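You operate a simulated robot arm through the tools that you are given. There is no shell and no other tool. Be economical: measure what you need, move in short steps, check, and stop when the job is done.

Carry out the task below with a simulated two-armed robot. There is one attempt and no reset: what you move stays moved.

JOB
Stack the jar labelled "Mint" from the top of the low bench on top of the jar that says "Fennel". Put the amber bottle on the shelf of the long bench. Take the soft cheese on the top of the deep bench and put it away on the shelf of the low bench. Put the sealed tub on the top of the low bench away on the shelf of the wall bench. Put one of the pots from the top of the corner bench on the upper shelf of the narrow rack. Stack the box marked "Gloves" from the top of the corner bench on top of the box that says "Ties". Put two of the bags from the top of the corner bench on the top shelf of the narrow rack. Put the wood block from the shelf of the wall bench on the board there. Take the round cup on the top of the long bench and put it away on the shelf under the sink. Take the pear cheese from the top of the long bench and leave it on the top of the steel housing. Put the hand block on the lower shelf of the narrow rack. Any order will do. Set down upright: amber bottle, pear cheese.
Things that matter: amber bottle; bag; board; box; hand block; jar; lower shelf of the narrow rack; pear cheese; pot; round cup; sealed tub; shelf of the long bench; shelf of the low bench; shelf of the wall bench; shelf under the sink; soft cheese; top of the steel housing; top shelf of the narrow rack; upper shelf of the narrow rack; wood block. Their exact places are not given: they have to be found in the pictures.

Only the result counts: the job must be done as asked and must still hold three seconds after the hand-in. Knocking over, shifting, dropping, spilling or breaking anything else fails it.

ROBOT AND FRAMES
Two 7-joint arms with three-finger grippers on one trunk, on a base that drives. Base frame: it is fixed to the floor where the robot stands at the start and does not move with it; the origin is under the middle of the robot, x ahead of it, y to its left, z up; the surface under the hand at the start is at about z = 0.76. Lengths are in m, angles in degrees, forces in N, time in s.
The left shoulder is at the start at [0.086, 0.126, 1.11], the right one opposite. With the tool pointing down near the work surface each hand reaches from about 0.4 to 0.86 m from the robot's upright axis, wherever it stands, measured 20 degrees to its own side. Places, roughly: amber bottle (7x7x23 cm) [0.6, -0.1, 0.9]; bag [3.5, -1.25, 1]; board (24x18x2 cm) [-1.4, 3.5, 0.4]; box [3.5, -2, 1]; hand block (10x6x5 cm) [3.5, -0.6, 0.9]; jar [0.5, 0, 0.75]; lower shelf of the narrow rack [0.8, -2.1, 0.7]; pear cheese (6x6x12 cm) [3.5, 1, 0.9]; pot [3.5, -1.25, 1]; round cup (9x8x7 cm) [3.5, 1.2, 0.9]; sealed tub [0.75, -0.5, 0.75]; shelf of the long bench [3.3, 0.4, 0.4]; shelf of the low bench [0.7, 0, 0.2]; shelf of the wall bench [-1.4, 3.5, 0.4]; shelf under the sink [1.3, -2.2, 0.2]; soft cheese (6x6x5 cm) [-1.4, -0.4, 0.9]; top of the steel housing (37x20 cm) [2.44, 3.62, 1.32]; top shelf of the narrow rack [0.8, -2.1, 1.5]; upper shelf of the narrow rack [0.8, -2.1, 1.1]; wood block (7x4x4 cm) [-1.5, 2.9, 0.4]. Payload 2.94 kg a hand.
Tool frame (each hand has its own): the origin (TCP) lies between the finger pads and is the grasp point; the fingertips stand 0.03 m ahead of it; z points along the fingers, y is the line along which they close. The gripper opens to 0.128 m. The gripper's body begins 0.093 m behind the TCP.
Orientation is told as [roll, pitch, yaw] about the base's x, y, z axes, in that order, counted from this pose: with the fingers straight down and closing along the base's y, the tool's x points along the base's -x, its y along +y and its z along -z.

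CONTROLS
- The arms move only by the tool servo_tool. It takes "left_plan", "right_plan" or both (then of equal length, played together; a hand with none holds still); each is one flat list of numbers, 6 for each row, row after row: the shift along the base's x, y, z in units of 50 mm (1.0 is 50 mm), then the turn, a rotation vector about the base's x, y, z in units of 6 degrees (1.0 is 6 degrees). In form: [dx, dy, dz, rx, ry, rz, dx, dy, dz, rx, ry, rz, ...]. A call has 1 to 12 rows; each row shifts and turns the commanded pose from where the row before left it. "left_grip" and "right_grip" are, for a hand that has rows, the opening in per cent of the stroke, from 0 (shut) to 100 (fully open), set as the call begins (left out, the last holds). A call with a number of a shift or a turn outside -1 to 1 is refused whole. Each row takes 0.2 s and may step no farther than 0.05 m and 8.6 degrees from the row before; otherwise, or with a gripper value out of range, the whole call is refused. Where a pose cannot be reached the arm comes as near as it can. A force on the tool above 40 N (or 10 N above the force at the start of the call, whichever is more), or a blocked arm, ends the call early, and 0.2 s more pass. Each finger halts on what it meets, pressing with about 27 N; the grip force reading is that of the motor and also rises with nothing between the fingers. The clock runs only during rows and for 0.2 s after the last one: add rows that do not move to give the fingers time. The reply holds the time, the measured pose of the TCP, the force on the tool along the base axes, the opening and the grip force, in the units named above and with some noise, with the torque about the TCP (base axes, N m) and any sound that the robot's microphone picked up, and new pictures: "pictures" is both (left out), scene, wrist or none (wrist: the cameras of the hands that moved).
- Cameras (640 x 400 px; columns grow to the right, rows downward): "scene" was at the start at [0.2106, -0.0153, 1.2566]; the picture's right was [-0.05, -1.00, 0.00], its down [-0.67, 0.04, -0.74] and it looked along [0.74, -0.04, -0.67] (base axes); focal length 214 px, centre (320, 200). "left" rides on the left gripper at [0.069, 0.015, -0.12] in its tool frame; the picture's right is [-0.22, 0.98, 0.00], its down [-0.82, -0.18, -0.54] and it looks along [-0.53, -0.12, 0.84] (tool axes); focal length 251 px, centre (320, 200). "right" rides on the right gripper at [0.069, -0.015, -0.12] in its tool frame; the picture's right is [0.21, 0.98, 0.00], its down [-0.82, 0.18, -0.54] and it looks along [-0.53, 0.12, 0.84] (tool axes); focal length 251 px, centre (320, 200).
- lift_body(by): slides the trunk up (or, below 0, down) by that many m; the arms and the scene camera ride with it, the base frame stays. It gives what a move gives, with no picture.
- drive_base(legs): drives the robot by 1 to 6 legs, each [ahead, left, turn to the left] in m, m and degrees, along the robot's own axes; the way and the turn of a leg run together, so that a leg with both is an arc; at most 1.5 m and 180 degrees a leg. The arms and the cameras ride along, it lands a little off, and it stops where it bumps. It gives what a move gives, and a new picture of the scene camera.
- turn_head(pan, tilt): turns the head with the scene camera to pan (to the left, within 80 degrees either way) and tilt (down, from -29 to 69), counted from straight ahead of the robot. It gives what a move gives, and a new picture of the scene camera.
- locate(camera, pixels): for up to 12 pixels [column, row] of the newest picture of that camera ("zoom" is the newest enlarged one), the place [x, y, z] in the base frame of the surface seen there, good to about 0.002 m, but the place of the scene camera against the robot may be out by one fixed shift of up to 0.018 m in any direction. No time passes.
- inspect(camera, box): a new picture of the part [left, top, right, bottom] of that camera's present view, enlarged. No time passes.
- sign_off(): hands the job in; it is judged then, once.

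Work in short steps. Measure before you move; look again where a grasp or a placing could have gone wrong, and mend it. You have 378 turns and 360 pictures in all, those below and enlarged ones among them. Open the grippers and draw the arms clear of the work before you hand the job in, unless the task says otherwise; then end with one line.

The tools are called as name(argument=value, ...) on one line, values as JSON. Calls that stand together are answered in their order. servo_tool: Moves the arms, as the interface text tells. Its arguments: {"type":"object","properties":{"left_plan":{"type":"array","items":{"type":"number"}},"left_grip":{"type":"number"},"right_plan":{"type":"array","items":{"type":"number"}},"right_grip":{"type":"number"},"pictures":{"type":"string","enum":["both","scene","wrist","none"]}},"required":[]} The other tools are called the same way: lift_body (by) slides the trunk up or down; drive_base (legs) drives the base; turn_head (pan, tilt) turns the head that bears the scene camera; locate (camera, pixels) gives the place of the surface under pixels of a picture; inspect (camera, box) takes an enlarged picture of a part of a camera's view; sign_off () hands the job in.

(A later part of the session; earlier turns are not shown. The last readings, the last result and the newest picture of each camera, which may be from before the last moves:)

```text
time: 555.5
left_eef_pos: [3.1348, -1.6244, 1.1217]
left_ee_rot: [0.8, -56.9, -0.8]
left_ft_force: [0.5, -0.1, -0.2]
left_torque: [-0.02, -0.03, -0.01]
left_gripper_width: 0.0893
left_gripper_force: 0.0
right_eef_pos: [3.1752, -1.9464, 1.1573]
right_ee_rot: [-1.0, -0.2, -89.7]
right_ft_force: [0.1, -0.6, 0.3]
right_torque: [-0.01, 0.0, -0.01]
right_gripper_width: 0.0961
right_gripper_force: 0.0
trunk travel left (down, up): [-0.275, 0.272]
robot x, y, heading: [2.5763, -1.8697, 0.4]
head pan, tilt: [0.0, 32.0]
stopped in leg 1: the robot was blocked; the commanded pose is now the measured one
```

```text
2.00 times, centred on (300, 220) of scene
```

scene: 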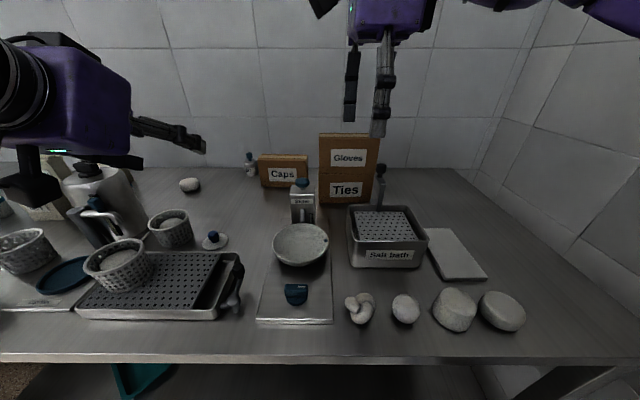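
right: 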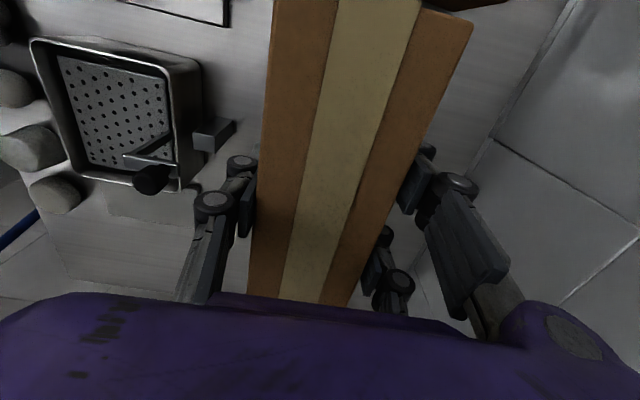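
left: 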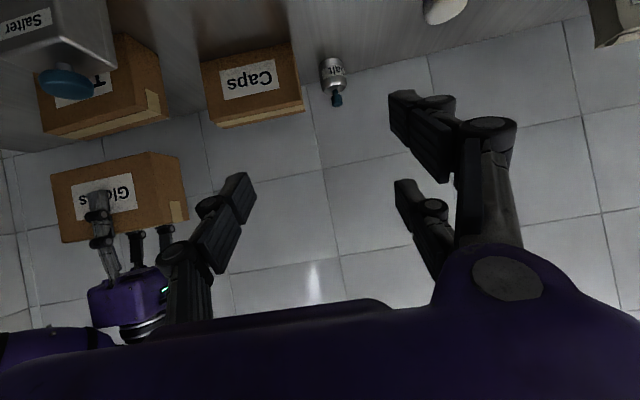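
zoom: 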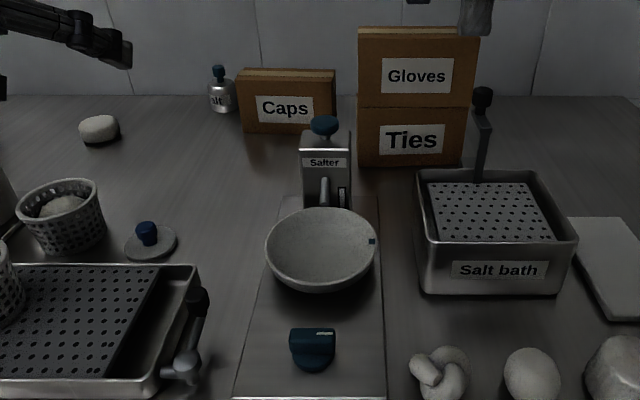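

lift_body(by=0.1)

drive_base(legs=[[0, 0.4, 0], [-0.15, 0.4, 0], [0.15, 0, 0]])

```text
time: 556.8
left_eef_pos: [3.1239, -1.6253, 1.2247]
left_ee_rot: [1.0, -57.3, -0.9]
left_ft_force: [0.2, 0.7, -0.1]
left_torque: [-0.03, 0.04, 0.02]
left_gripper_width: 0.0897
left_gripper_force: 0.1
right_eef_pos: [3.1648, -1.9466, 1.2613]
right_ee_rot: [-0.7, -0.3, -89.9]
right_ft_force: [-1.0, 0.4, -0.4]
right_torque: [0.04, 0.0, -0.01]
right_gripper_width: 0.0957
right_gripper_force: 0.0
trunk travel left (down, up): [-0.375, 0.172]
robot x, y, heading: [2.5729, -1.8665, 0.3]
head pan, tilt: [0.0, 32.0]
```

```text
time: 565.6
left_eef_pos: [3.1201, -0.8137, 1.2259]
left_ee_rot: [0.8, -57.4, -1.1]
left_ft_force: [0.0, -0.6, 0.0]
left_torque: [0.01, 0.0, 0.0]
left_gripper_width: 0.0897
left_gripper_force: 0.0
right_eef_pos: [3.1593, -1.1361, 1.2614]
right_ee_rot: [-0.5, -0.3, -90.2]
right_ft_force: [-0.3, -0.3, -0.1]
right_torque: [0.03, 0.01, -0.01]
right_gripper_width: 0.0958
right_gripper_force: 0.1
trunk travel left (down, up): [-0.375, 0.172]
robot x, y, heading: [2.5666, -1.0528, -0.1]
head pan, tilt: [0.0, 32.0]
```

scene: 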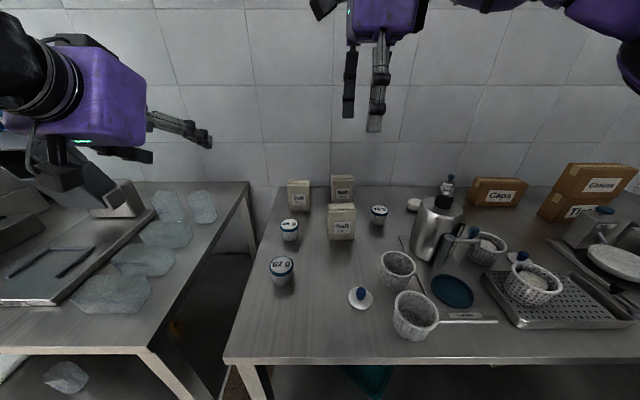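

servo_tool(right_plan=[0.6, 0.1, -0.6, 0, 0, 0, 0.6, 0.1, -0.6, 0, 0, 0, 0.6, 0.1, -0.6, 0, 0, 0, 0.5, 0.1, -0.6, 0, 0, 0, 0, 0, 0, 0, 0, 0], right_grip=85, pictures="wrist")

locate(camera="right", pixels=[[320, 150], [300, 150], [340, 150], [320, 120], [320, 180]])

```text
time: 566.8
left_eef_pos: [3.1208, -0.8149, 1.2272]
left_ee_rot: [1.0, -57.4, -1.2]
left_ft_force: [-1.1, 0.4, -0.3]
left_torque: [0.0, 0.0, 0.01]
left_gripper_width: 0.0896
left_gripper_force: 0.0
right_eef_pos: [3.274, -1.1134, 1.141]
right_ee_rot: [-0.5, -0.2, -90.2]
right_ft_force: [-0.9, -0.1, 0.5]
right_torque: [0.02, -0.03, 0.0]
right_gripper_width: 0.1087
right_gripper_force: 0.1
trunk travel left (down, up): [-0.375, 0.172]
robot x, y, heading: [2.5684, -1.0557, 0.0]
head pan, tilt: [0.0, 32.0]
```

right: 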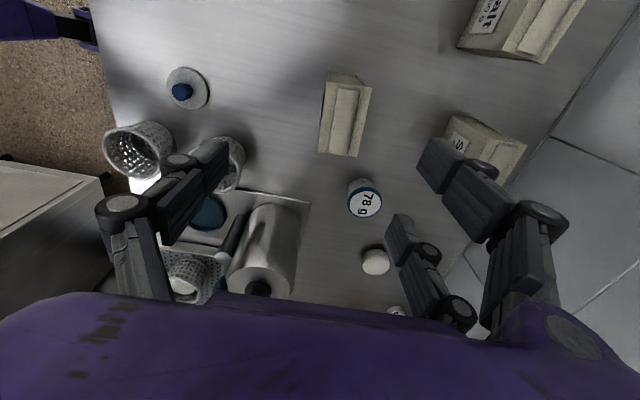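

```text
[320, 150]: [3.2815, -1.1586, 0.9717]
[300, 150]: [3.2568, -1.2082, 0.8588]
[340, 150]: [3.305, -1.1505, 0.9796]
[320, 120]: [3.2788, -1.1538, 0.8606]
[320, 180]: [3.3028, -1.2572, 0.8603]
```

locate(camera="right", pixels=[[345, 115], [333, 85], [365, 92], [326, 148], [354, 152], [345, 90], [342, 148], [475, 145], [515, 25], [365, 203]])

```text
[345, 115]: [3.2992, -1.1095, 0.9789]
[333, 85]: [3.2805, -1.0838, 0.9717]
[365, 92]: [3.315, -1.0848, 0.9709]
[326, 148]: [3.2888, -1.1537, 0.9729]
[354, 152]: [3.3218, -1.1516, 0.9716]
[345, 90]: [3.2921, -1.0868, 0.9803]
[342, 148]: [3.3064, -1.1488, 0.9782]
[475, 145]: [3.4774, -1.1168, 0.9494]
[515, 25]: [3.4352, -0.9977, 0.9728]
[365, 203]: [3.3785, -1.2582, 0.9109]
```

Bag C centre ≈[3.300,−1.118], top 0.972. Grip it with the right hand.

servo_tool(right_plan=[0.26, -0.05, -0.7, 0, 0, 0.5, 0.26, -0.05, -0.8, 0, 0, 0.5, 0, 0, -0.9, 0, 0, 0, 0, 0, -0.9, 0, 0, 0, 0, 0, -0.82, 0, 0, 0, 0, 0, 0, 0, 0, 0], pictures="none")

servo_tool(right_plan=[0, 0, 0, 0, 0, 0, 0, 0, 0, 0, 0, 0, 0, 0, 0, 0, 0, 0], right_grip=0, pictures="none")

servo_tool(right_plan=[0, 0, 0.15, 0, 0, 0, 0, 0, 0.3, 0, 0, 0, 0, 0, 0.5, 0, 0, 0, 0, 0, 0.8, 0, 0, 0, 0, -0.3, 0.9, 0, 0, 0, 0, -0.3, 0.9, 0, 0, 0, -0.3, -0.9, 0, 0, 0, 0, -0.3, -0.9, 0, 0, 0, 0], pictures="both")

```text
time: 568.2
left_eef_pos: [3.1202, -0.815, 1.2281]
left_ee_rot: [0.9, -57.4, -1.2]
left_ft_force: [-0.5, -0.9, 0.5]
left_torque: [0.03, 0.02, -0.03]
left_gripper_width: 0.0896
left_gripper_force: 0.1
right_eef_pos: [3.2975, -1.1176, 0.9348]
right_ee_rot: [-0.6, -0.2, -84.3]
right_ft_force: [-0.8, 0.0, -0.1]
right_torque: [-0.04, 0.0, -0.04]
right_gripper_width: 0.1089
right_gripper_force: 0.0
trunk travel left (down, up): [-0.375, 0.172]
robot x, y, heading: [2.5669, -1.0558, -0.1]
head pan, tilt: [0.0, 32.0]
```

```text
time: 569.0
left_eef_pos: [3.1212, -0.8141, 1.2267]
left_ee_rot: [0.9, -57.3, -1.2]
left_ft_force: [0.6, -0.2, 0.2]
left_torque: [-0.03, -0.01, 0.0]
left_gripper_width: 0.0895
left_gripper_force: 0.2
right_eef_pos: [3.2983, -1.1176, 0.9346]
right_ee_rot: [-0.5, -0.2, -84.2]
right_ft_force: [1.5, 0.2, 0.1]
right_torque: [0.06, -0.13, 0.01]
right_gripper_width: 0.0497
right_gripper_force: 26.8
trunk travel left (down, up): [-0.375, 0.172]
robot x, y, heading: [2.5698, -1.0546, -0.4]
head pan, tilt: [0.0, 32.0]
```

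```text
time: 570.8
left_eef_pos: [3.1207, -0.8154, 1.2278]
left_ee_rot: [1.0, -57.4, -1.2]
left_ft_force: [0.2, 0.8, -0.2]
left_torque: [0.01, 0.0, 0.07]
left_gripper_width: 0.0896
left_gripper_force: 0.0
right_eef_pos: [3.2683, -1.2409, 1.1141]
right_ee_rot: [-0.5, -0.1, -84.2]
right_ft_force: [-0.4, -0.6, -4.7]
right_torque: [0.03, -0.04, -0.01]
right_gripper_width: 0.0496
right_gripper_force: 26.9
trunk travel left (down, up): [-0.375, 0.172]
robot x, y, heading: [2.5688, -1.0584, -0.0]
head pan, tilt: [0.0, 32.0]
```

scene: 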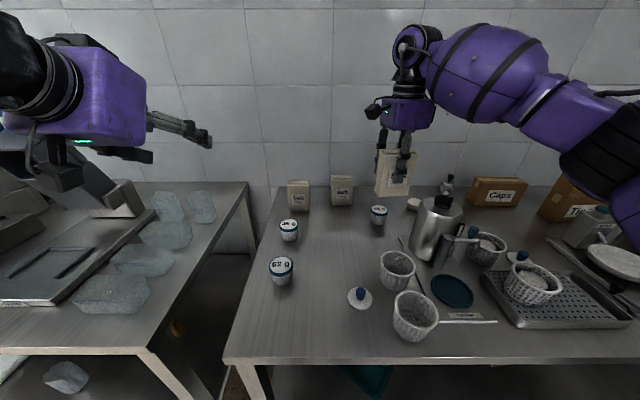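
right: 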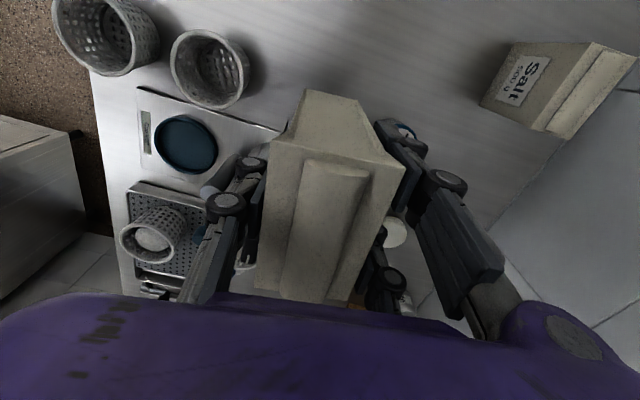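

Bag C held. Stage the left hand before bag A.

servo_tool(left_plan=[0.5, -0.6, -0.4, 0, 0, 0, 0.5, -0.6, -0.5, 0, 0, 0, 0.5, -0.6, -0.5, 0, 0, 0, 0.5, -0.6, -0.5, 0, 0, 0, 0.5, -0.6, -0.5, 0, 0, 0, 0.3, -0.5, -0.5, 0, 0, 0, 0, 0, 0, 0, 0, 0], left_grip=88, pictures="wrist")

```text
time: 572.4
left_eef_pos: [3.2606, -0.9905, 1.0847]
left_ee_rot: [0.9, -57.4, -1.1]
left_ft_force: [1.0, 0.1, -1.4]
left_torque: [-0.02, 0.02, 0.0]
left_gripper_width: 0.1126
left_gripper_force: 0.0
right_eef_pos: [3.2687, -1.2393, 1.1143]
right_ee_rot: [-0.4, -0.2, -84.2]
right_ft_force: [0.4, 0.4, -4.6]
right_torque: [0.01, -0.02, 0.01]
right_gripper_width: 0.0494
right_gripper_force: 26.8
trunk travel left (down, up): [-0.375, 0.172]
robot x, y, heading: [2.5671, -1.0521, -0.3]
head pan, tilt: [0.0, 32.0]
```

left: 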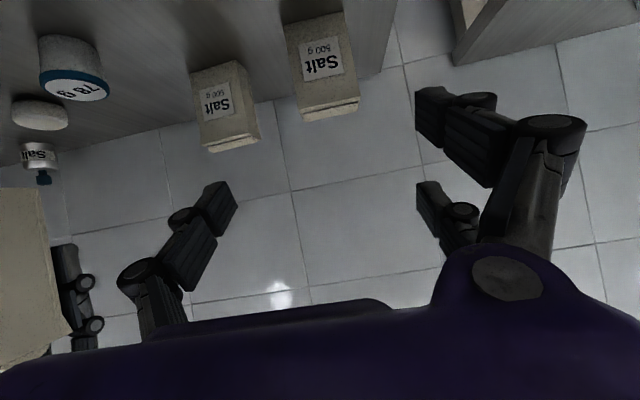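

locate(camera="left", pixels=[[322, 65], [288, 30], [346, 22], [303, 108], [356, 100], [330, 105], [322, 40], [225, 105], [258, 120]])

```text
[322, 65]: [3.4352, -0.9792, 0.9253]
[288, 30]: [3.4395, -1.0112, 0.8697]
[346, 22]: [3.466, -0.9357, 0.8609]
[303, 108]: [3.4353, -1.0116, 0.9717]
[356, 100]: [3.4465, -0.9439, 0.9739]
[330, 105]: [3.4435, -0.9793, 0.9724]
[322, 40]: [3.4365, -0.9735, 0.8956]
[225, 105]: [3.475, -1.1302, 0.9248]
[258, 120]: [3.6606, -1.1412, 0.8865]
```

servo_tool(left_plan=[0.66, 0.04, -0.533, 0, 0, -0.6, 0.66, 0.04, -0.533, 0, 0, -0.6, 0.66, 0.04, -0.533, 0, 0, 0, 0.66, 0.04, -0.533, 0, 0, 0, 0.66, 0.04, -0.533, 0, 0, 0, 0.66, 0.04, -0.533, 0, 0, 0, 0, 0, 0, 0, 0, 0], pictures="wrist")

servo_tool(left_plan=[0, 0, 0, 0, 0, 0, 0, 0, 0, 0, 0, 0, 0, 0, 0, 0, 0, 0], left_grip=0, pictures="none")

servo_tool(left_plan=[0, 0, 0.15, 0, 0, 0, 0, 0, 0.3, 0, 0, 0, 0, 0, 0.5, 0, 0, 0, -0.3, 0, 0.7, 0, 0, 0, -0.5, 0, 0.7, 0, 0, 0, -0.7, 0.1, 0.5, 0, 0, 0, -0.9, 0.2, 0, 0, 0, 0, -0.9, 0.2, 0, 0, 0, 0], pictures="both")

```text
time: 574.0
left_eef_pos: [3.4597, -0.9747, 0.921]
left_ee_rot: [0.9, -57.4, -8.4]
left_ft_force: [0.0, 0.3, -0.2]
left_torque: [0.03, -0.03, 0.02]
left_gripper_width: 0.1127
left_gripper_force: 0.1
right_eef_pos: [3.2685, -1.2395, 1.115]
right_ee_rot: [-0.4, -0.2, -84.2]
right_ft_force: [-0.8, -0.1, -5.4]
right_torque: [0.01, -0.03, -0.04]
right_gripper_width: 0.0498
right_gripper_force: 26.8
trunk travel left (down, up): [-0.375, 0.172]
robot x, y, heading: [2.5687, -1.0546, -0.4]
head pan, tilt: [0.0, 32.0]
```

left: 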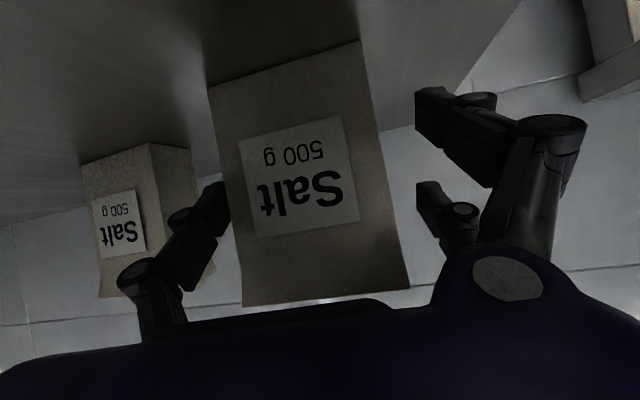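

```text
time: 574.8
left_eef_pos: [3.4618, -0.9759, 0.9204]
left_ee_rot: [0.8, -57.2, -8.4]
left_ft_force: [-0.6, -2.1, 0.7]
left_torque: [-0.3, 0.06, 0.06]
left_gripper_width: 0.0803
left_gripper_force: 27.2
right_eef_pos: [3.2692, -1.2409, 1.1156]
right_ee_rot: [-0.6, -0.2, -84.2]
right_ft_force: [-0.3, -0.2, -4.9]
right_torque: [0.04, -0.01, -0.01]
right_gripper_width: 0.0498
right_gripper_force: 26.9
trunk travel left (down, up): [-0.375, 0.172]
robot x, y, heading: [2.5674, -1.0566, 0.2]
head pan, tilt: [0.0, 32.0]
```

```text
time: 576.6
left_eef_pos: [3.2935, -0.9518, 1.062]
left_ee_rot: [0.9, -57.4, -8.2]
left_ft_force: [-0.2, -0.3, -4.9]
left_torque: [0.03, 0.0, -0.01]
left_gripper_width: 0.0796
left_gripper_force: 26.8
right_eef_pos: [3.2679, -1.239, 1.1141]
right_ee_rot: [-0.6, -0.3, -84.2]
right_ft_force: [-0.2, -0.2, -5.2]
right_torque: [-0.02, -0.02, 0.03]
right_gripper_width: 0.0494
right_gripper_force: 27.4
trunk travel left (down, up): [-0.375, 0.172]
robot x, y, heading: [2.5668, -1.055, -0.2]
head pan, tilt: [0.0, 32.0]
```

scene: 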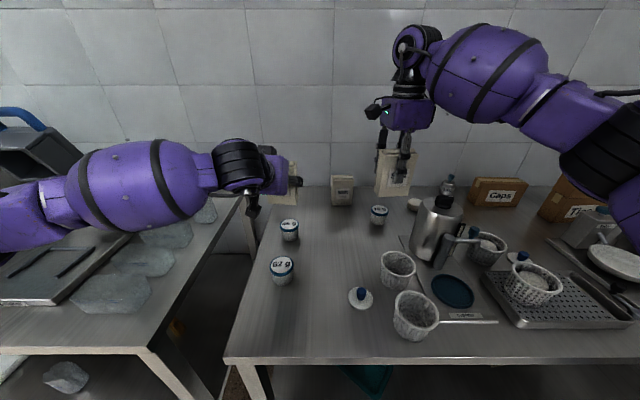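
left: 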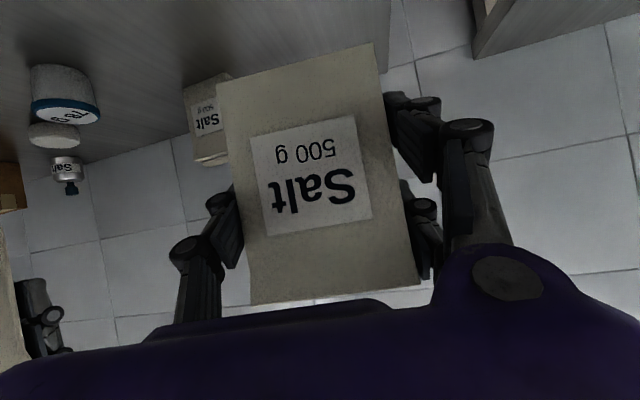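

Both bags held. Retract, raise the trunk and drive to the rack.

servo_tool(left_plan=[-0.8, 0, 0.3, 0, 0, 0, -0.8, 0, 0.3, 0, 0, 0, -0.8, 0, 0, 0, 0, 0], right_plan=[-0.8, 0.2, 0, 0, 0, 0, -0.8, 0.2, 0, 0, 0, 0, -0.8, 0.2, 0, 0, 0, 0], pictures="none")

drive_base(legs=[[-0.4, 0, 0], [0, 0, -90], [0.13, -0.9, 0], [0, -0.46, 0]])

lift_body(by=0.16)

turn_head(pan=0, tilt=15)

```text
time: 577.4
left_eef_pos: [3.1735, -0.9491, 1.0952]
left_ee_rot: [0.9, -57.3, -8.4]
left_ft_force: [-1.0, -0.3, -4.5]
left_torque: [0.01, -0.03, 0.0]
left_gripper_width: 0.0799
left_gripper_force: 26.7
right_eef_pos: [3.1471, -1.213, 1.1173]
right_ee_rot: [-0.5, -0.2, -84.2]
right_ft_force: [-1.0, -0.2, -4.7]
right_torque: [0.02, -0.04, 0.04]
right_gripper_width: 0.0499
right_gripper_force: 27.1
trunk travel left (down, up): [-0.375, 0.172]
robot x, y, heading: [2.5704, -1.052, -0.1]
head pan, tilt: [0.0, 32.0]
```

```text
time: 595.9
left_eef_pos: [0.8781, -1.756, 1.0946]
left_ee_rot: [0.8, -57.3, -100.5]
left_ft_force: [0.7, 0.2, -5.4]
left_torque: [0.02, -0.01, 0.04]
left_gripper_width: 0.0796
left_gripper_force: 26.9
right_eef_pos: [0.6183, -1.7222, 1.116]
right_ee_rot: [-0.6, -0.2, -176.3]
right_ft_force: [-0.6, -0.3, -4.7]
right_torque: [-0.02, -0.01, 0.0]
right_gripper_width: 0.0499
right_gripper_force: 27.1
trunk travel left (down, up): [-0.375, 0.172]
robot x, y, heading: [0.7976, -1.1454, -92.2]
head pan, tilt: [0.0, 32.0]
```

scene: 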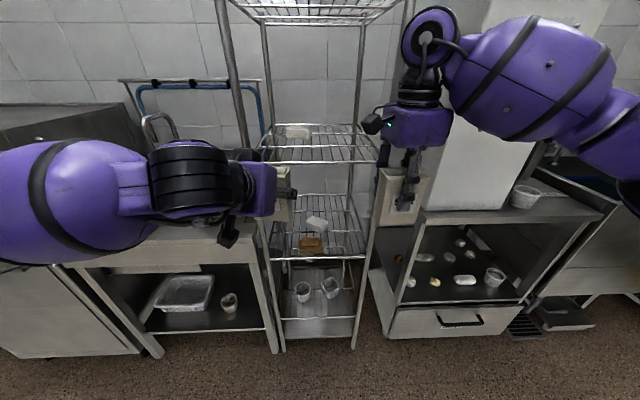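

```text
time: 597.8
left_eef_pos: [0.8793, -1.7566, 1.2525]
left_ee_rot: [1.0, -57.1, -100.5]
left_ft_force: [-0.8, -0.6, -6.0]
left_torque: [0.0, 0.0, -0.04]
left_gripper_width: 0.0794
left_gripper_force: 27.0
right_eef_pos: [0.6179, -1.7218, 1.2723]
right_ee_rot: [-0.9, -0.4, -176.2]
right_ft_force: [-1.7, -0.5, -5.2]
right_torque: [-0.02, 0.01, 0.02]
right_gripper_width: 0.0494
right_gripper_force: 26.9
trunk travel left (down, up): [-0.535, 0.012]
robot x, y, heading: [0.7946, -1.1447, -92.2]
head pan, tilt: [0.0, 32.0]
```

```text
time: 598.6
left_eef_pos: [0.8792, -1.7571, 1.2538]
left_ee_rot: [0.9, -57.3, -100.5]
left_ft_force: [-0.2, -0.6, -5.0]
left_torque: [0.01, -0.01, -0.01]
left_gripper_width: 0.0796
left_gripper_force: 26.9
right_eef_pos: [0.6188, -1.7213, 1.2754]
right_ee_rot: [-0.5, -0.2, -176.3]
right_ft_force: [0.2, 0.1, -5.4]
right_torque: [0.03, 0.02, -0.04]
right_gripper_width: 0.0494
right_gripper_force: 27.1
trunk travel left (down, up): [-0.535, 0.012]
robot x, y, heading: [0.7959, -1.1435, -92.1]
head pan, tilt: [0.0, 15.0]
```

scene: 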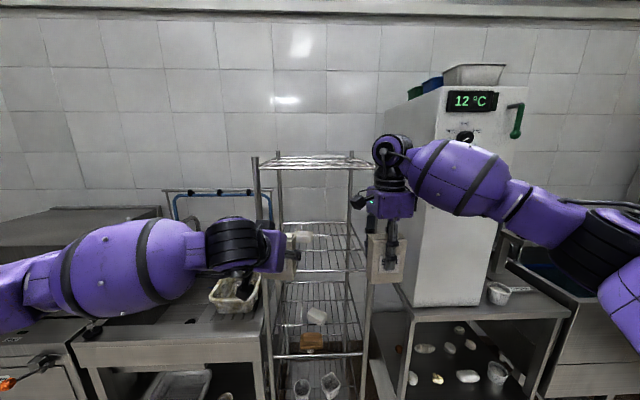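

locate(camera="scene", pixels=[[310, 162], [280, 168], [345, 167], [300, 155], [256, 160], [374, 155], [350, 158], [320, 168]])

servo_tool(left_plan=[0, 0.2, 0.9, 0, 0, 0, 0, 0.2, 0.9, 0, 0, 0, 0, 0, 0.95, 0, 0, 0, 0, 0, 0.95, 0, 0, 0, 0, 0, 0.95, 0, 0, 0, 0, 0, 0.95, 0, 0, 0, 0, 0, 0.95, 0, 0, 0, 0, 0, 0.9, 0, 0, 0], right_plan=[0.2, 0.2, 0.9, 0, 0, 0, 0.2, 0.2, 0.9, 0, 0, 0, 0.2, 0, 0.95, 0, 0, 0, 0.2, 0, 0.95, 0, 0, 0, 0.2, 0, 0.95, 0, 0, 0, 0.2, 0, 0.95, 0, 0, 0, 0.2, 0, 0.95, 0, 0, 0, 0, 0, 0.5, 0, 0, 0], pictures="both")

```text
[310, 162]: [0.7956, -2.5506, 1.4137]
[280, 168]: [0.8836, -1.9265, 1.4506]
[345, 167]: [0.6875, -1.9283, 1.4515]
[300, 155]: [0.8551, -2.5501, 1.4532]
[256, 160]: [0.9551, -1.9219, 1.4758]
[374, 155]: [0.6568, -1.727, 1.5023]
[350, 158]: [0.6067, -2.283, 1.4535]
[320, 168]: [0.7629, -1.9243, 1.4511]
```

```text
time: 600.4
left_eef_pos: [0.8803, -1.7337, 1.6301]
left_ee_rot: [1.1, -57.2, -100.8]
left_ft_force: [-0.2, 0.8, -5.9]
left_torque: [-0.01, 0.0, -0.03]
left_gripper_width: 0.0795
left_gripper_force: 26.6
right_eef_pos: [0.6778, -1.702, 1.5571]
right_ee_rot: [-0.6, 0.0, -176.3]
right_ft_force: [-1.1, 0.6, -5.2]
right_torque: [-0.01, -0.05, 0.0]
right_gripper_width: 0.0496
right_gripper_force: 26.5
right hand out of reach, approached as far as the arm can: row 7, 8
trunk travel left (down, up): [-0.535, 0.012]
robot x, y, heading: [0.7964, -1.149, -92.2]
head pan, tilt: [0.0, 15.0]
```

scene: 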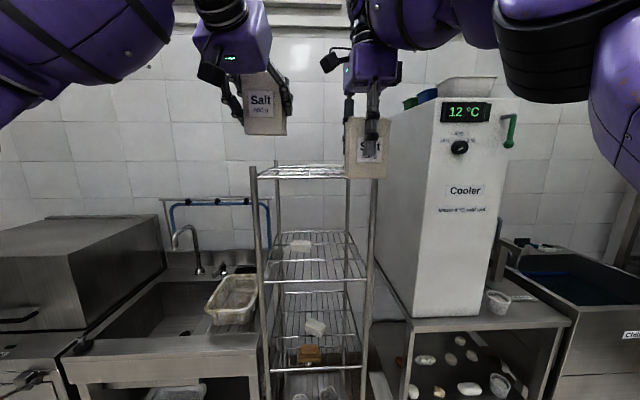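
right: 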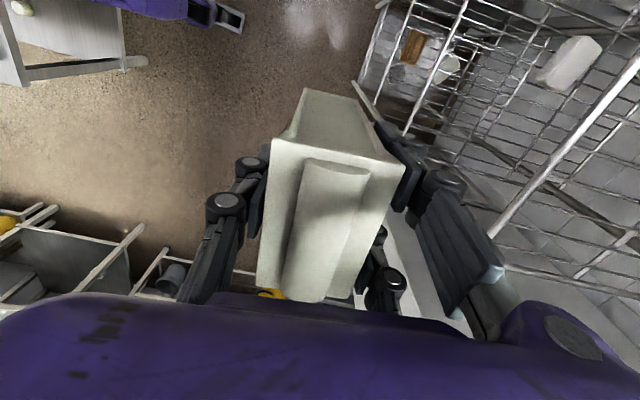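
left: 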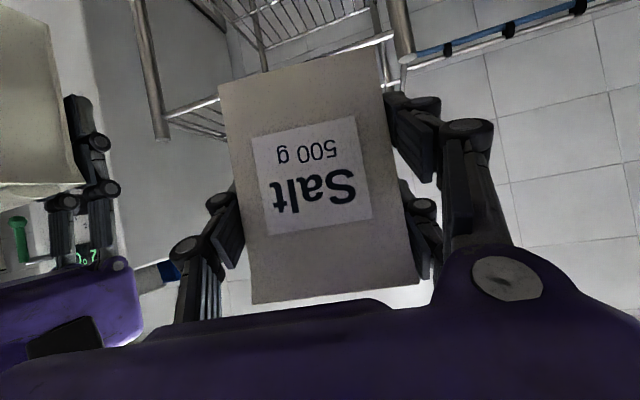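

Top shelf z≈1.455, empty. Place the left bag first at ≈[0.86,−2.05].

servo_tool(left_plan=[-0.06, -0.9, 0, 0, 0, 0, -0.06, -0.9, 0, 0, 0, 0, -0.06, -0.9, 0, 0, 0, 0, -0.06, -0.9, 0, 0, 0, 0, -0.06, -0.9, 0, 0, 0, 0, -0.06, -0.9, 0, 0, 0, 0, -0.06, -0.9, 0, 0, 0, 0, 0, 0, -0.8, 0, 0, 0, 0, 0, -0.8, 0, 0, 0, 0, 0, -0.4, 0, 0, 0, 0, 0, 0, 0, 0, 0], pictures="both")

```text
time: 602.8
left_eef_pos: [0.8609, -1.9773, 1.5043]
left_ee_rot: [0.8, -58.2, -100.6]
left_ft_force: [1.6, 3.7, 32.6]
left_torque: [-0.11, -0.09, 0.09]
left_gripper_width: 0.0798
left_gripper_force: 27.2
left hand out of reach, approached as far as the arm can: row 6, 7
right_eef_pos: [0.6815, -1.6943, 1.5617]
right_ee_rot: [-0.1, -0.2, -176.3]
right_ft_force: [0.1, 0.5, -5.4]
right_torque: [0.01, 0.0, -0.01]
right_gripper_width: 0.0493
right_gripper_force: 27.1
trunk travel left (down, up): [-0.535, 0.012]
robot x, y, heading: [0.7994, -1.147, -92.4]
head pan, tilt: [0.0, 15.0]
```

scene: 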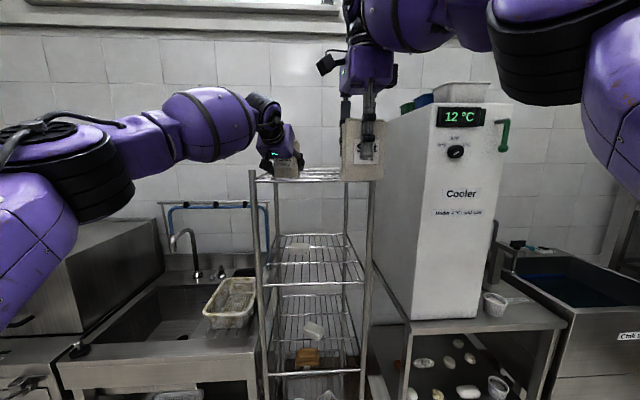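
left: 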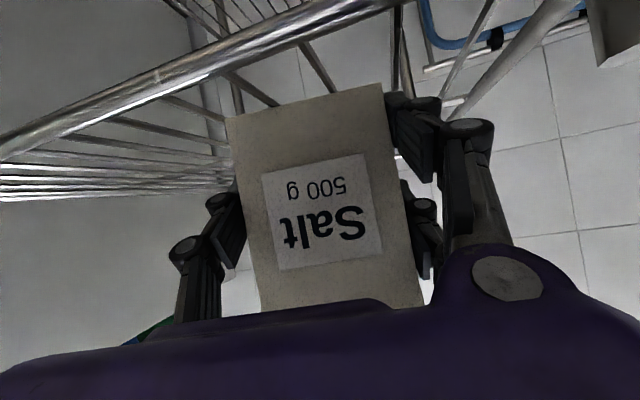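

Contact on the shelf, bag fully inside the rim. Ease, release and withdraw back/up.

servo_tool(left_plan=[0, 0, 0.06, 0, 0, 0, 0, 0, 0, 0, 0, 0, 0, 0, 0, 0, 0, 0, 0, 0, 0, 0, 0, 0], left_grip=85, pictures="none")

servo_tool(left_plan=[0, 0.4, 0.3, 0, 0, 0, 0, 0.8, 0.4, 0, 0, 0, 0, 0.8, 0.4, 0, 0, 0, 0, 0.8, 0.4, 0, 0, 0, 0.3, 0.8, 0.2, 0, 0, 0, 0.5, 0.5, 0, 0, 0, 0, 0.8, 0, 0, 0, 0, 0], pictures="both")

```text
time: 603.8
left_eef_pos: [0.8585, -1.9841, 1.4971]
left_ee_rot: [0.9, -57.6, -100.5]
left_ft_force: [-2.2, -12.3, 24.3]
left_torque: [-0.42, -1.13, -0.63]
left_gripper_width: 0.1121
left_gripper_force: 0.9
right_eef_pos: [0.6795, -1.7004, 1.5579]
right_ee_rot: [-0.5, -0.2, -176.2]
right_ft_force: [0.1, -1.0, -5.4]
right_torque: [0.0, -0.01, -0.02]
right_gripper_width: 0.0493
right_gripper_force: 26.6
trunk travel left (down, up): [-0.535, 0.012]
robot x, y, heading: [0.7959, -1.144, -92.2]
head pan, tilt: [0.0, 15.0]
```

```text
time: 605.4
left_eef_pos: [0.9395, -1.7789, 1.581]
left_ee_rot: [0.8, -57.2, -100.4]
left_ft_force: [0.3, 0.3, 0.0]
left_torque: [0.0, 0.04, 0.0]
left_gripper_width: 0.1087
left_gripper_force: 0.1
right_eef_pos: [0.6829, -1.7028, 1.5561]
right_ee_rot: [-0.6, -0.4, -176.4]
right_ft_force: [0.1, -0.2, -5.5]
right_torque: [0.01, 0.04, -0.02]
right_gripper_width: 0.0498
right_gripper_force: 27.1
trunk travel left (down, up): [-0.535, 0.012]
robot x, y, heading: [0.7972, -1.1449, -92.0]
head pan, tilt: [0.0, 15.0]
```

scene: 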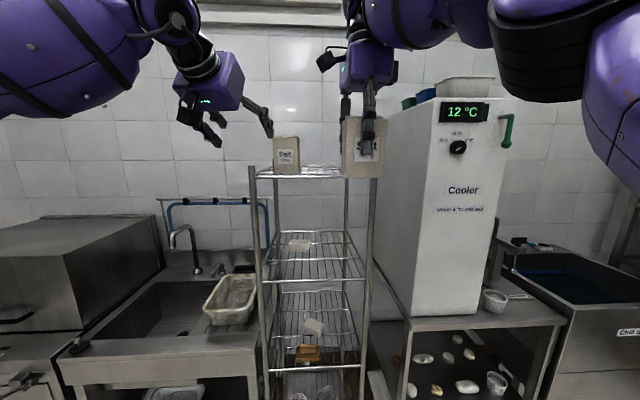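
left: 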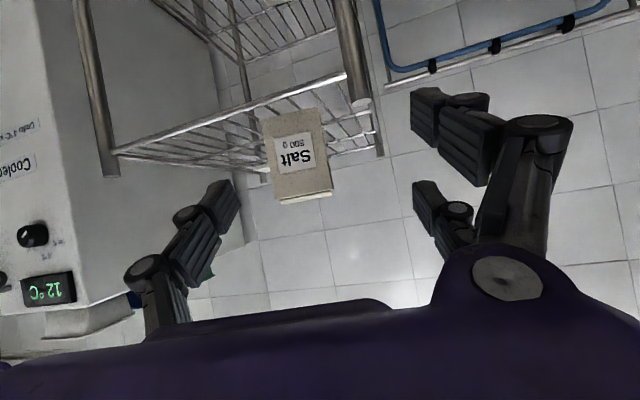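

Bag A stands on the top shelf. Move the left hand aside, drive 0.25 m forward so the right bag comes over the shelf.

servo_tool(left_plan=[0.9, 0.1, 0, 0, 0, 0, 0.9, 0.1, 0, 0, 0, 0, 0.9, 0, 0, 0, 0, 0, 0.9, 0, 0, 0, 0, 0, 0.8, 0, 0, 0, 0, 0], right_plan=[0, 0, 0.4, 0, 0, 0, 0, 0, 0, 0, 0, 0, 0, 0, 0, 0, 0, 0, 0, 0, 0, 0, 0, 0, 0, 0, 0, 0, 0, 0], pictures="none")

drive_base(legs=[[0.26, 0, 2]])

```text
time: 606.6
left_eef_pos: [1.1615, -1.7642, 1.5773]
left_ee_rot: [0.9, -57.4, -100.6]
left_ft_force: [0.2, -0.6, -0.8]
left_torque: [0.01, 0.02, -0.03]
left_gripper_width: 0.109
left_gripper_force: 0.0
right_eef_pos: [0.6842, -1.702, 1.5582]
right_ee_rot: [-0.5, -0.3, -176.4]
right_ft_force: [-0.3, 0.7, -4.6]
right_torque: [-0.03, 0.0, 0.01]
right_gripper_width: 0.0496
right_gripper_force: 26.9
right hand out of reach, approached as far as the arm can: row 1
trunk travel left (down, up): [-0.535, 0.012]
robot x, y, heading: [0.7952, -1.1467, -92.0]
head pan, tilt: [0.0, 15.0]
```

```text
time: 608.4
left_eef_pos: [1.1732, -2.0045, 1.5792]
left_ee_rot: [1.1, -57.5, -98.7]
left_ft_force: [0.1, 0.1, -0.9]
left_torque: [0.02, -0.02, 0.0]
left_gripper_width: 0.1089
left_gripper_force: 0.1
right_eef_pos: [0.6929, -1.9559, 1.56]
right_ee_rot: [-0.3, -0.1, -174.5]
right_ft_force: [-0.7, -0.1, -4.5]
right_torque: [0.01, 0.01, 0.03]
right_gripper_width: 0.0494
right_gripper_force: 27.3
trunk travel left (down, up): [-0.535, 0.012]
robot x, y, heading: [0.7923, -1.4009, -90.5]
head pan, tilt: [0.0, 15.0]
```

scene: 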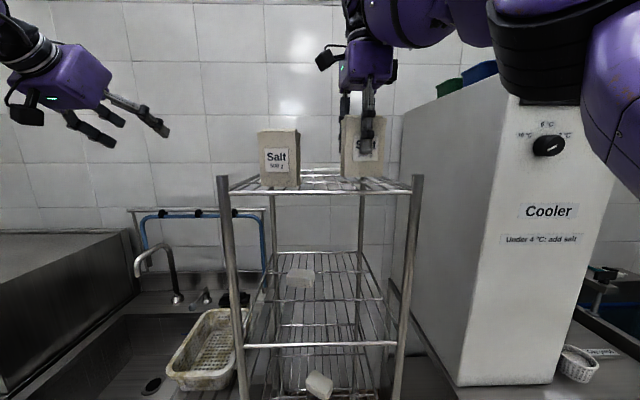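

servo_tool(right_plan=[0, -0.7, 0, 0, 0, 0, 0, -0.7, 0, 0, 0, 0, 0, 0, -0.3, 0, 0, 0, 0, 0, -0.2, 0, 0, 0, 0, 0, -0.1, 0, 0, 0, 0, 0, -0.06, 0, 0, 0, 0, 0, 0, 0, 0, 0], pictures="scene")

```text
time: 610.0
left_eef_pos: [1.1742, -2.0037, 1.58]
left_ee_rot: [0.9, -57.5, -98.7]
left_ft_force: [0.1, 0.0, 0.6]
left_torque: [0.03, -0.03, -0.02]
left_gripper_width: 0.1088
left_gripper_force: 0.0
right_eef_pos: [0.6972, -1.9543, 1.5267]
right_ee_rot: [-0.4, -0.2, -174.3]
right_ft_force: [-1.0, 1.4, 26.4]
right_torque: [0.06, 0.07, 0.12]
right_gripper_width: 0.0501
right_gripper_force: 26.9
right hand out of reach, approached as far as the arm can: row 1, 2
trunk travel left (down, up): [-0.535, 0.012]
robot x, y, heading: [0.7904, -1.4002, -90.6]
head pan, tilt: [0.0, 15.0]
```

scene: 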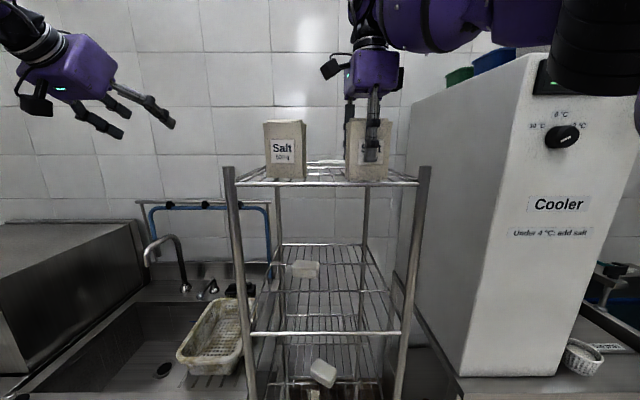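

The bag is close to the front rim; lift 2 cm, drive 6 cm further and set down.

servo_tool(right_plan=[0, 0, 0.3, 0, 0, 0, 0, 0, 0.25, 0, 0, 0, 0, 0, 0, 0, 0, 0], pictures="none")

drive_base(legs=[[0.07, 0, 0]])

servo_tool(right_plan=[0, 0, -0.25, 0, 0, 0, 0, 0, -0.15, 0, 0, 0, 0, 0, -0.1, 0, 0, 0, 0, 0, -0.05, 0, 0, 0, 0, 0, 0, 0, 0, 0], pictures="none")

```text
time: 610.8
left_eef_pos: [1.1724, -2.0053, 1.5778]
left_ee_rot: [0.9, -57.4, -98.6]
left_ft_force: [-0.6, 0.6, -0.5]
left_torque: [0.03, -0.02, 0.0]
left_gripper_width: 0.109
left_gripper_force: 0.2
right_eef_pos: [0.6943, -1.9564, 1.5508]
right_ee_rot: [-0.4, -0.2, -174.5]
right_ft_force: [0.2, -0.8, -5.4]
right_torque: [-0.02, -0.05, 0.01]
right_gripper_width: 0.0496
right_gripper_force: 27.1
trunk travel left (down, up): [-0.535, 0.012]
robot x, y, heading: [0.7932, -1.4016, -90.2]
head pan, tilt: [0.0, 15.0]
```

```text
time: 611.8
left_eef_pos: [1.1736, -2.0671, 1.5858]
left_ee_rot: [0.9, -58.1, -98.7]
left_ft_force: [-0.3, 1.5, 1.2]
left_torque: [0.03, -0.02, -0.01]
left_gripper_width: 0.1091
left_gripper_force: 0.4
right_eef_pos: [0.6959, -2.0176, 1.5579]
right_ee_rot: [0.0, -0.2, -174.5]
right_ft_force: [-0.5, 1.7, -3.4]
right_torque: [-0.14, -0.02, -0.01]
right_gripper_width: 0.0495
right_gripper_force: 26.8
trunk travel left (down, up): [-0.535, 0.012]
robot x, y, heading: [0.7942, -1.4713, -90.3]
head pan, tilt: [0.0, 15.0]
```

scene: 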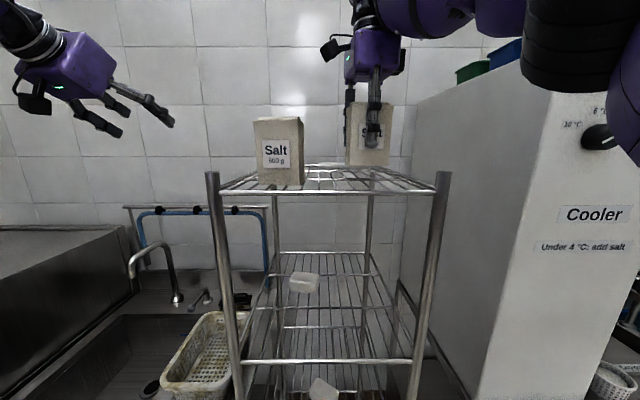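

```text
time: 613.0
left_eef_pos: [1.1741, -2.0753, 1.5809]
left_ee_rot: [0.9, -57.6, -98.6]
left_ft_force: [-0.1, -0.2, -0.1]
left_torque: [-0.01, 0.01, 0.02]
left_gripper_width: 0.1088
left_gripper_force: 0.0
right_eef_pos: [0.6957, -2.0261, 1.5259]
right_ee_rot: [-0.4, -0.1, -174.5]
right_ft_force: [0.6, -0.3, 6.9]
right_torque: [0.19, 0.27, -0.04]
right_gripper_width: 0.0496
right_gripper_force: 26.6
trunk travel left (down, up): [-0.535, 0.012]
robot x, y, heading: [0.7906, -1.4702, -90.2]
head pan, tilt: [0.0, 15.0]
```

Contact. Release, rise, and back away.

servo_tool(right_plan=[0, 0, -0.04, 0, 0, 0, 0, 0, 0, 0, 0, 0, 0, 0, 0, 0, 0, 0, 0, 0, 0, 0, 0, 0], right_grip=75, pictures="none")

servo_tool(right_plan=[0, 0, 0.4, 0, 0, 0, 0, 0.05, 0.7, 0, 0, 0, 0, 0.1, 0.9, 0, 0, 0, 0, 0.1, 0.9, 0, 0, 0, 0, 0.3, 0.5, 0, 0, 0], pictures="both")

```text
time: 614.0
left_eef_pos: [1.1739, -2.0772, 1.5783]
left_ee_rot: [0.9, -57.5, -98.6]
left_ft_force: [-0.6, -0.4, -0.3]
left_torque: [0.02, 0.02, -0.01]
left_gripper_width: 0.1088
left_gripper_force: 0.0
right_eef_pos: [0.6961, -2.0262, 1.5229]
right_ee_rot: [-0.4, -0.2, -174.4]
right_ft_force: [-0.4, 0.1, -0.5]
right_torque: [0.03, 0.02, 0.0]
right_gripper_width: 0.0958
right_gripper_force: 0.1
trunk travel left (down, up): [-0.535, 0.012]
robot x, y, heading: [0.7908, -1.4694, -90.4]
head pan, tilt: [0.0, 15.0]
```

```text
time: 615.2
left_eef_pos: [1.1742, -2.0719, 1.5811]
left_ee_rot: [1.0, -57.6, -98.6]
left_ft_force: [0.2, 0.7, 0.3]
left_torque: [-0.03, -0.01, 0.0]
left_gripper_width: 0.1089
left_gripper_force: 0.3
right_eef_pos: [0.6889, -1.974, 1.6045]
right_ee_rot: [-0.3, -0.3, -174.4]
right_ft_force: [0.4, 0.4, -0.2]
right_torque: [-0.06, -0.01, 0.03]
right_gripper_width: 0.0958
right_gripper_force: 0.1
right hand out of reach, approached as far as the arm can: row 2, 3, 4, 5
trunk travel left (down, up): [-0.535, 0.012]
robot x, y, heading: [0.7891, -1.4701, -90.2]
head pan, tilt: [0.0, 15.0]
```

scene: 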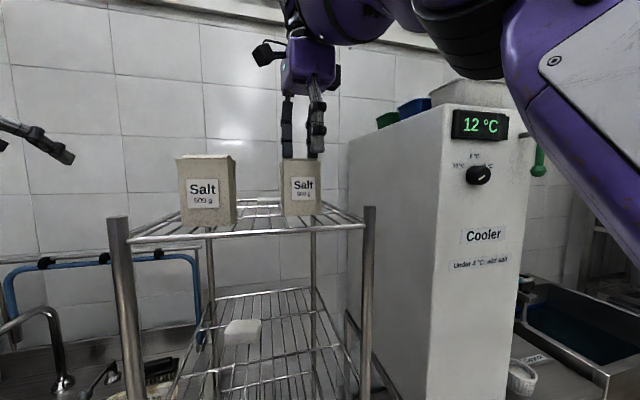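
right: 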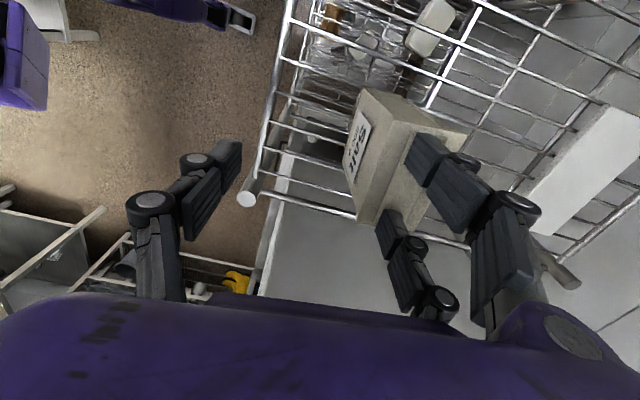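

Bags both stand upright. The far finger is level with the bag top, so I lean the hand forward (raising the far finger) and lift before backing off.

servo_tool(right_plan=[0, 0, 0.1, -1, 0, 0, 0, 0, 0.2, -1, 0, 0, 0, 0, 0.3, -1, 0, 0, 0, 0, 0.5, -1, 0, 0, 0, 0, 0.7, 0, 0, 0, 0, 0, 0.7, 0, 0, 0], pictures="wrist")

```text
time: 616.6
left_eef_pos: [1.1765, -2.0773, 1.5772]
left_ee_rot: [0.6, -57.3, -98.4]
left_ft_force: [1.0, -0.3, -0.3]
left_torque: [-0.01, 0.04, -0.07]
left_gripper_width: 0.1086
left_gripper_force: 0.1
right_eef_pos: [0.6909, -1.9786, 1.7264]
right_ee_rot: [23.3, -2.5, -174.9]
right_ft_force: [0.3, -0.4, 0.4]
right_torque: [0.04, 0.07, 0.01]
right_gripper_width: 0.0962
right_gripper_force: 0.1
trunk travel left (down, up): [-0.535, 0.012]
robot x, y, heading: [0.7945, -1.4743, -90.5]
head pan, tilt: [0.0, 15.0]
```

right: 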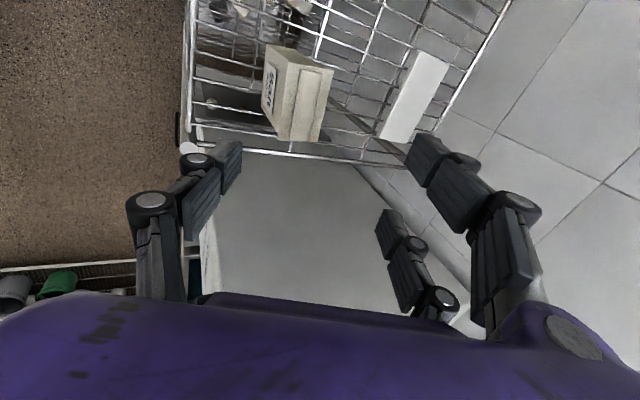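

Both bags are set. Lower the trunk and drive back to the corner bench for a pot.

drive_base(legs=[[-0.27, 0, 0], [0, 0, 90.4], [1.3, 0.02, 0], [0.42, 0.1, 0]])

lift_body(by=-0.2)

turn_head(pan=0, tilt=35)

```text
time: 631.0
left_eef_pos: [3.1176, -0.5526, 1.581]
left_ee_rot: [1.0, -57.6, -4.5]
left_ft_force: [-1.0, -0.2, 0.1]
left_torque: [0.01, 0.01, 0.02]
left_gripper_width: 0.1089
left_gripper_force: 0.1
right_eef_pos: [3.0517, -1.0452, 1.7284]
right_ee_rot: [23.7, -2.4, -80.8]
right_ft_force: [0.0, -1.1, 0.1]
right_torque: [0.03, -0.02, 0.01]
right_gripper_width: 0.0958
right_gripper_force: 0.1
trunk travel left (down, up): [-0.535, 0.012]
robot x, y, heading: [2.5398, -0.9784, 3.6]
head pan, tilt: [0.0, 15.0]
```

scene: 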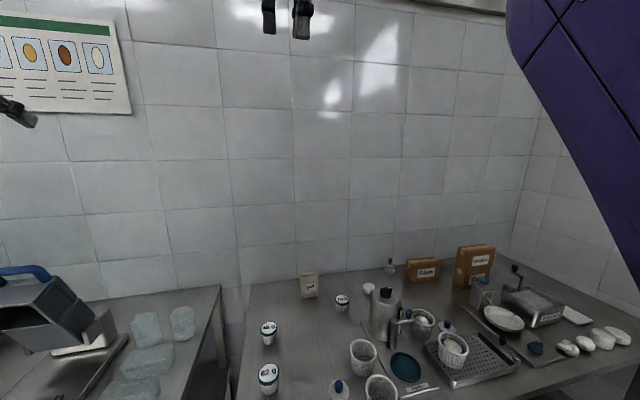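

```text
time: 633.2
left_eef_pos: [3.1169, -0.5507, 1.3803]
left_ee_rot: [0.9, -57.6, -4.5]
left_ft_force: [-0.8, 0.1, 0.3]
left_torque: [0.01, 0.01, 0.01]
left_gripper_width: 0.1089
left_gripper_force: 0.0
right_eef_pos: [3.1974, -1.0346, 1.3674]
right_ee_rot: [6.9, -0.8, -80.3]
right_ft_force: [-0.3, 0.7, 1.3]
right_torque: [0.03, -0.01, -0.01]
right_gripper_width: 0.0963
right_gripper_force: 0.1
trunk travel left (down, up): [-0.335, 0.212]
robot x, y, heading: [2.5424, -0.976, 3.7]
head pan, tilt: [0.0, 15.0]
```

```text
time: 634.0
left_eef_pos: [3.1175, -0.5508, 1.3803]
left_ee_rot: [0.9, -57.5, -4.4]
left_ft_force: [0.5, -0.3, 0.2]
left_torque: [-0.01, 0.04, 0.0]
left_gripper_width: 0.1088
left_gripper_force: 0.0
right_eef_pos: [3.1978, -1.0346, 1.3672]
right_ee_rot: [6.8, -0.7, -80.5]
right_ft_force: [-0.1, 0.8, -0.4]
right_torque: [-0.01, 0.03, 0.0]
right_gripper_width: 0.0959
right_gripper_force: 0.0
trunk travel left (down, up): [-0.335, 0.212]
robot x, y, heading: [2.5413, -0.9774, 3.9]
head pan, tilt: [0.0, 35.0]
```

scene: 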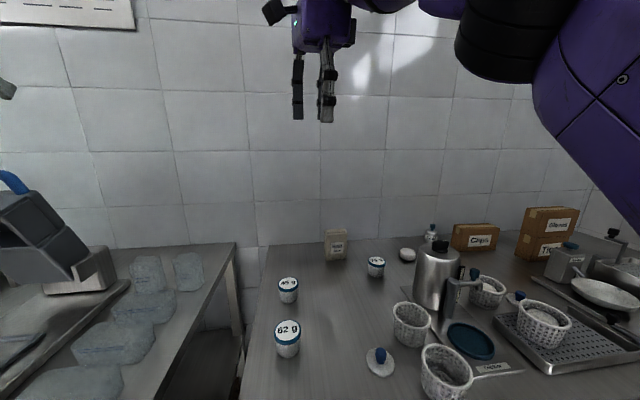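

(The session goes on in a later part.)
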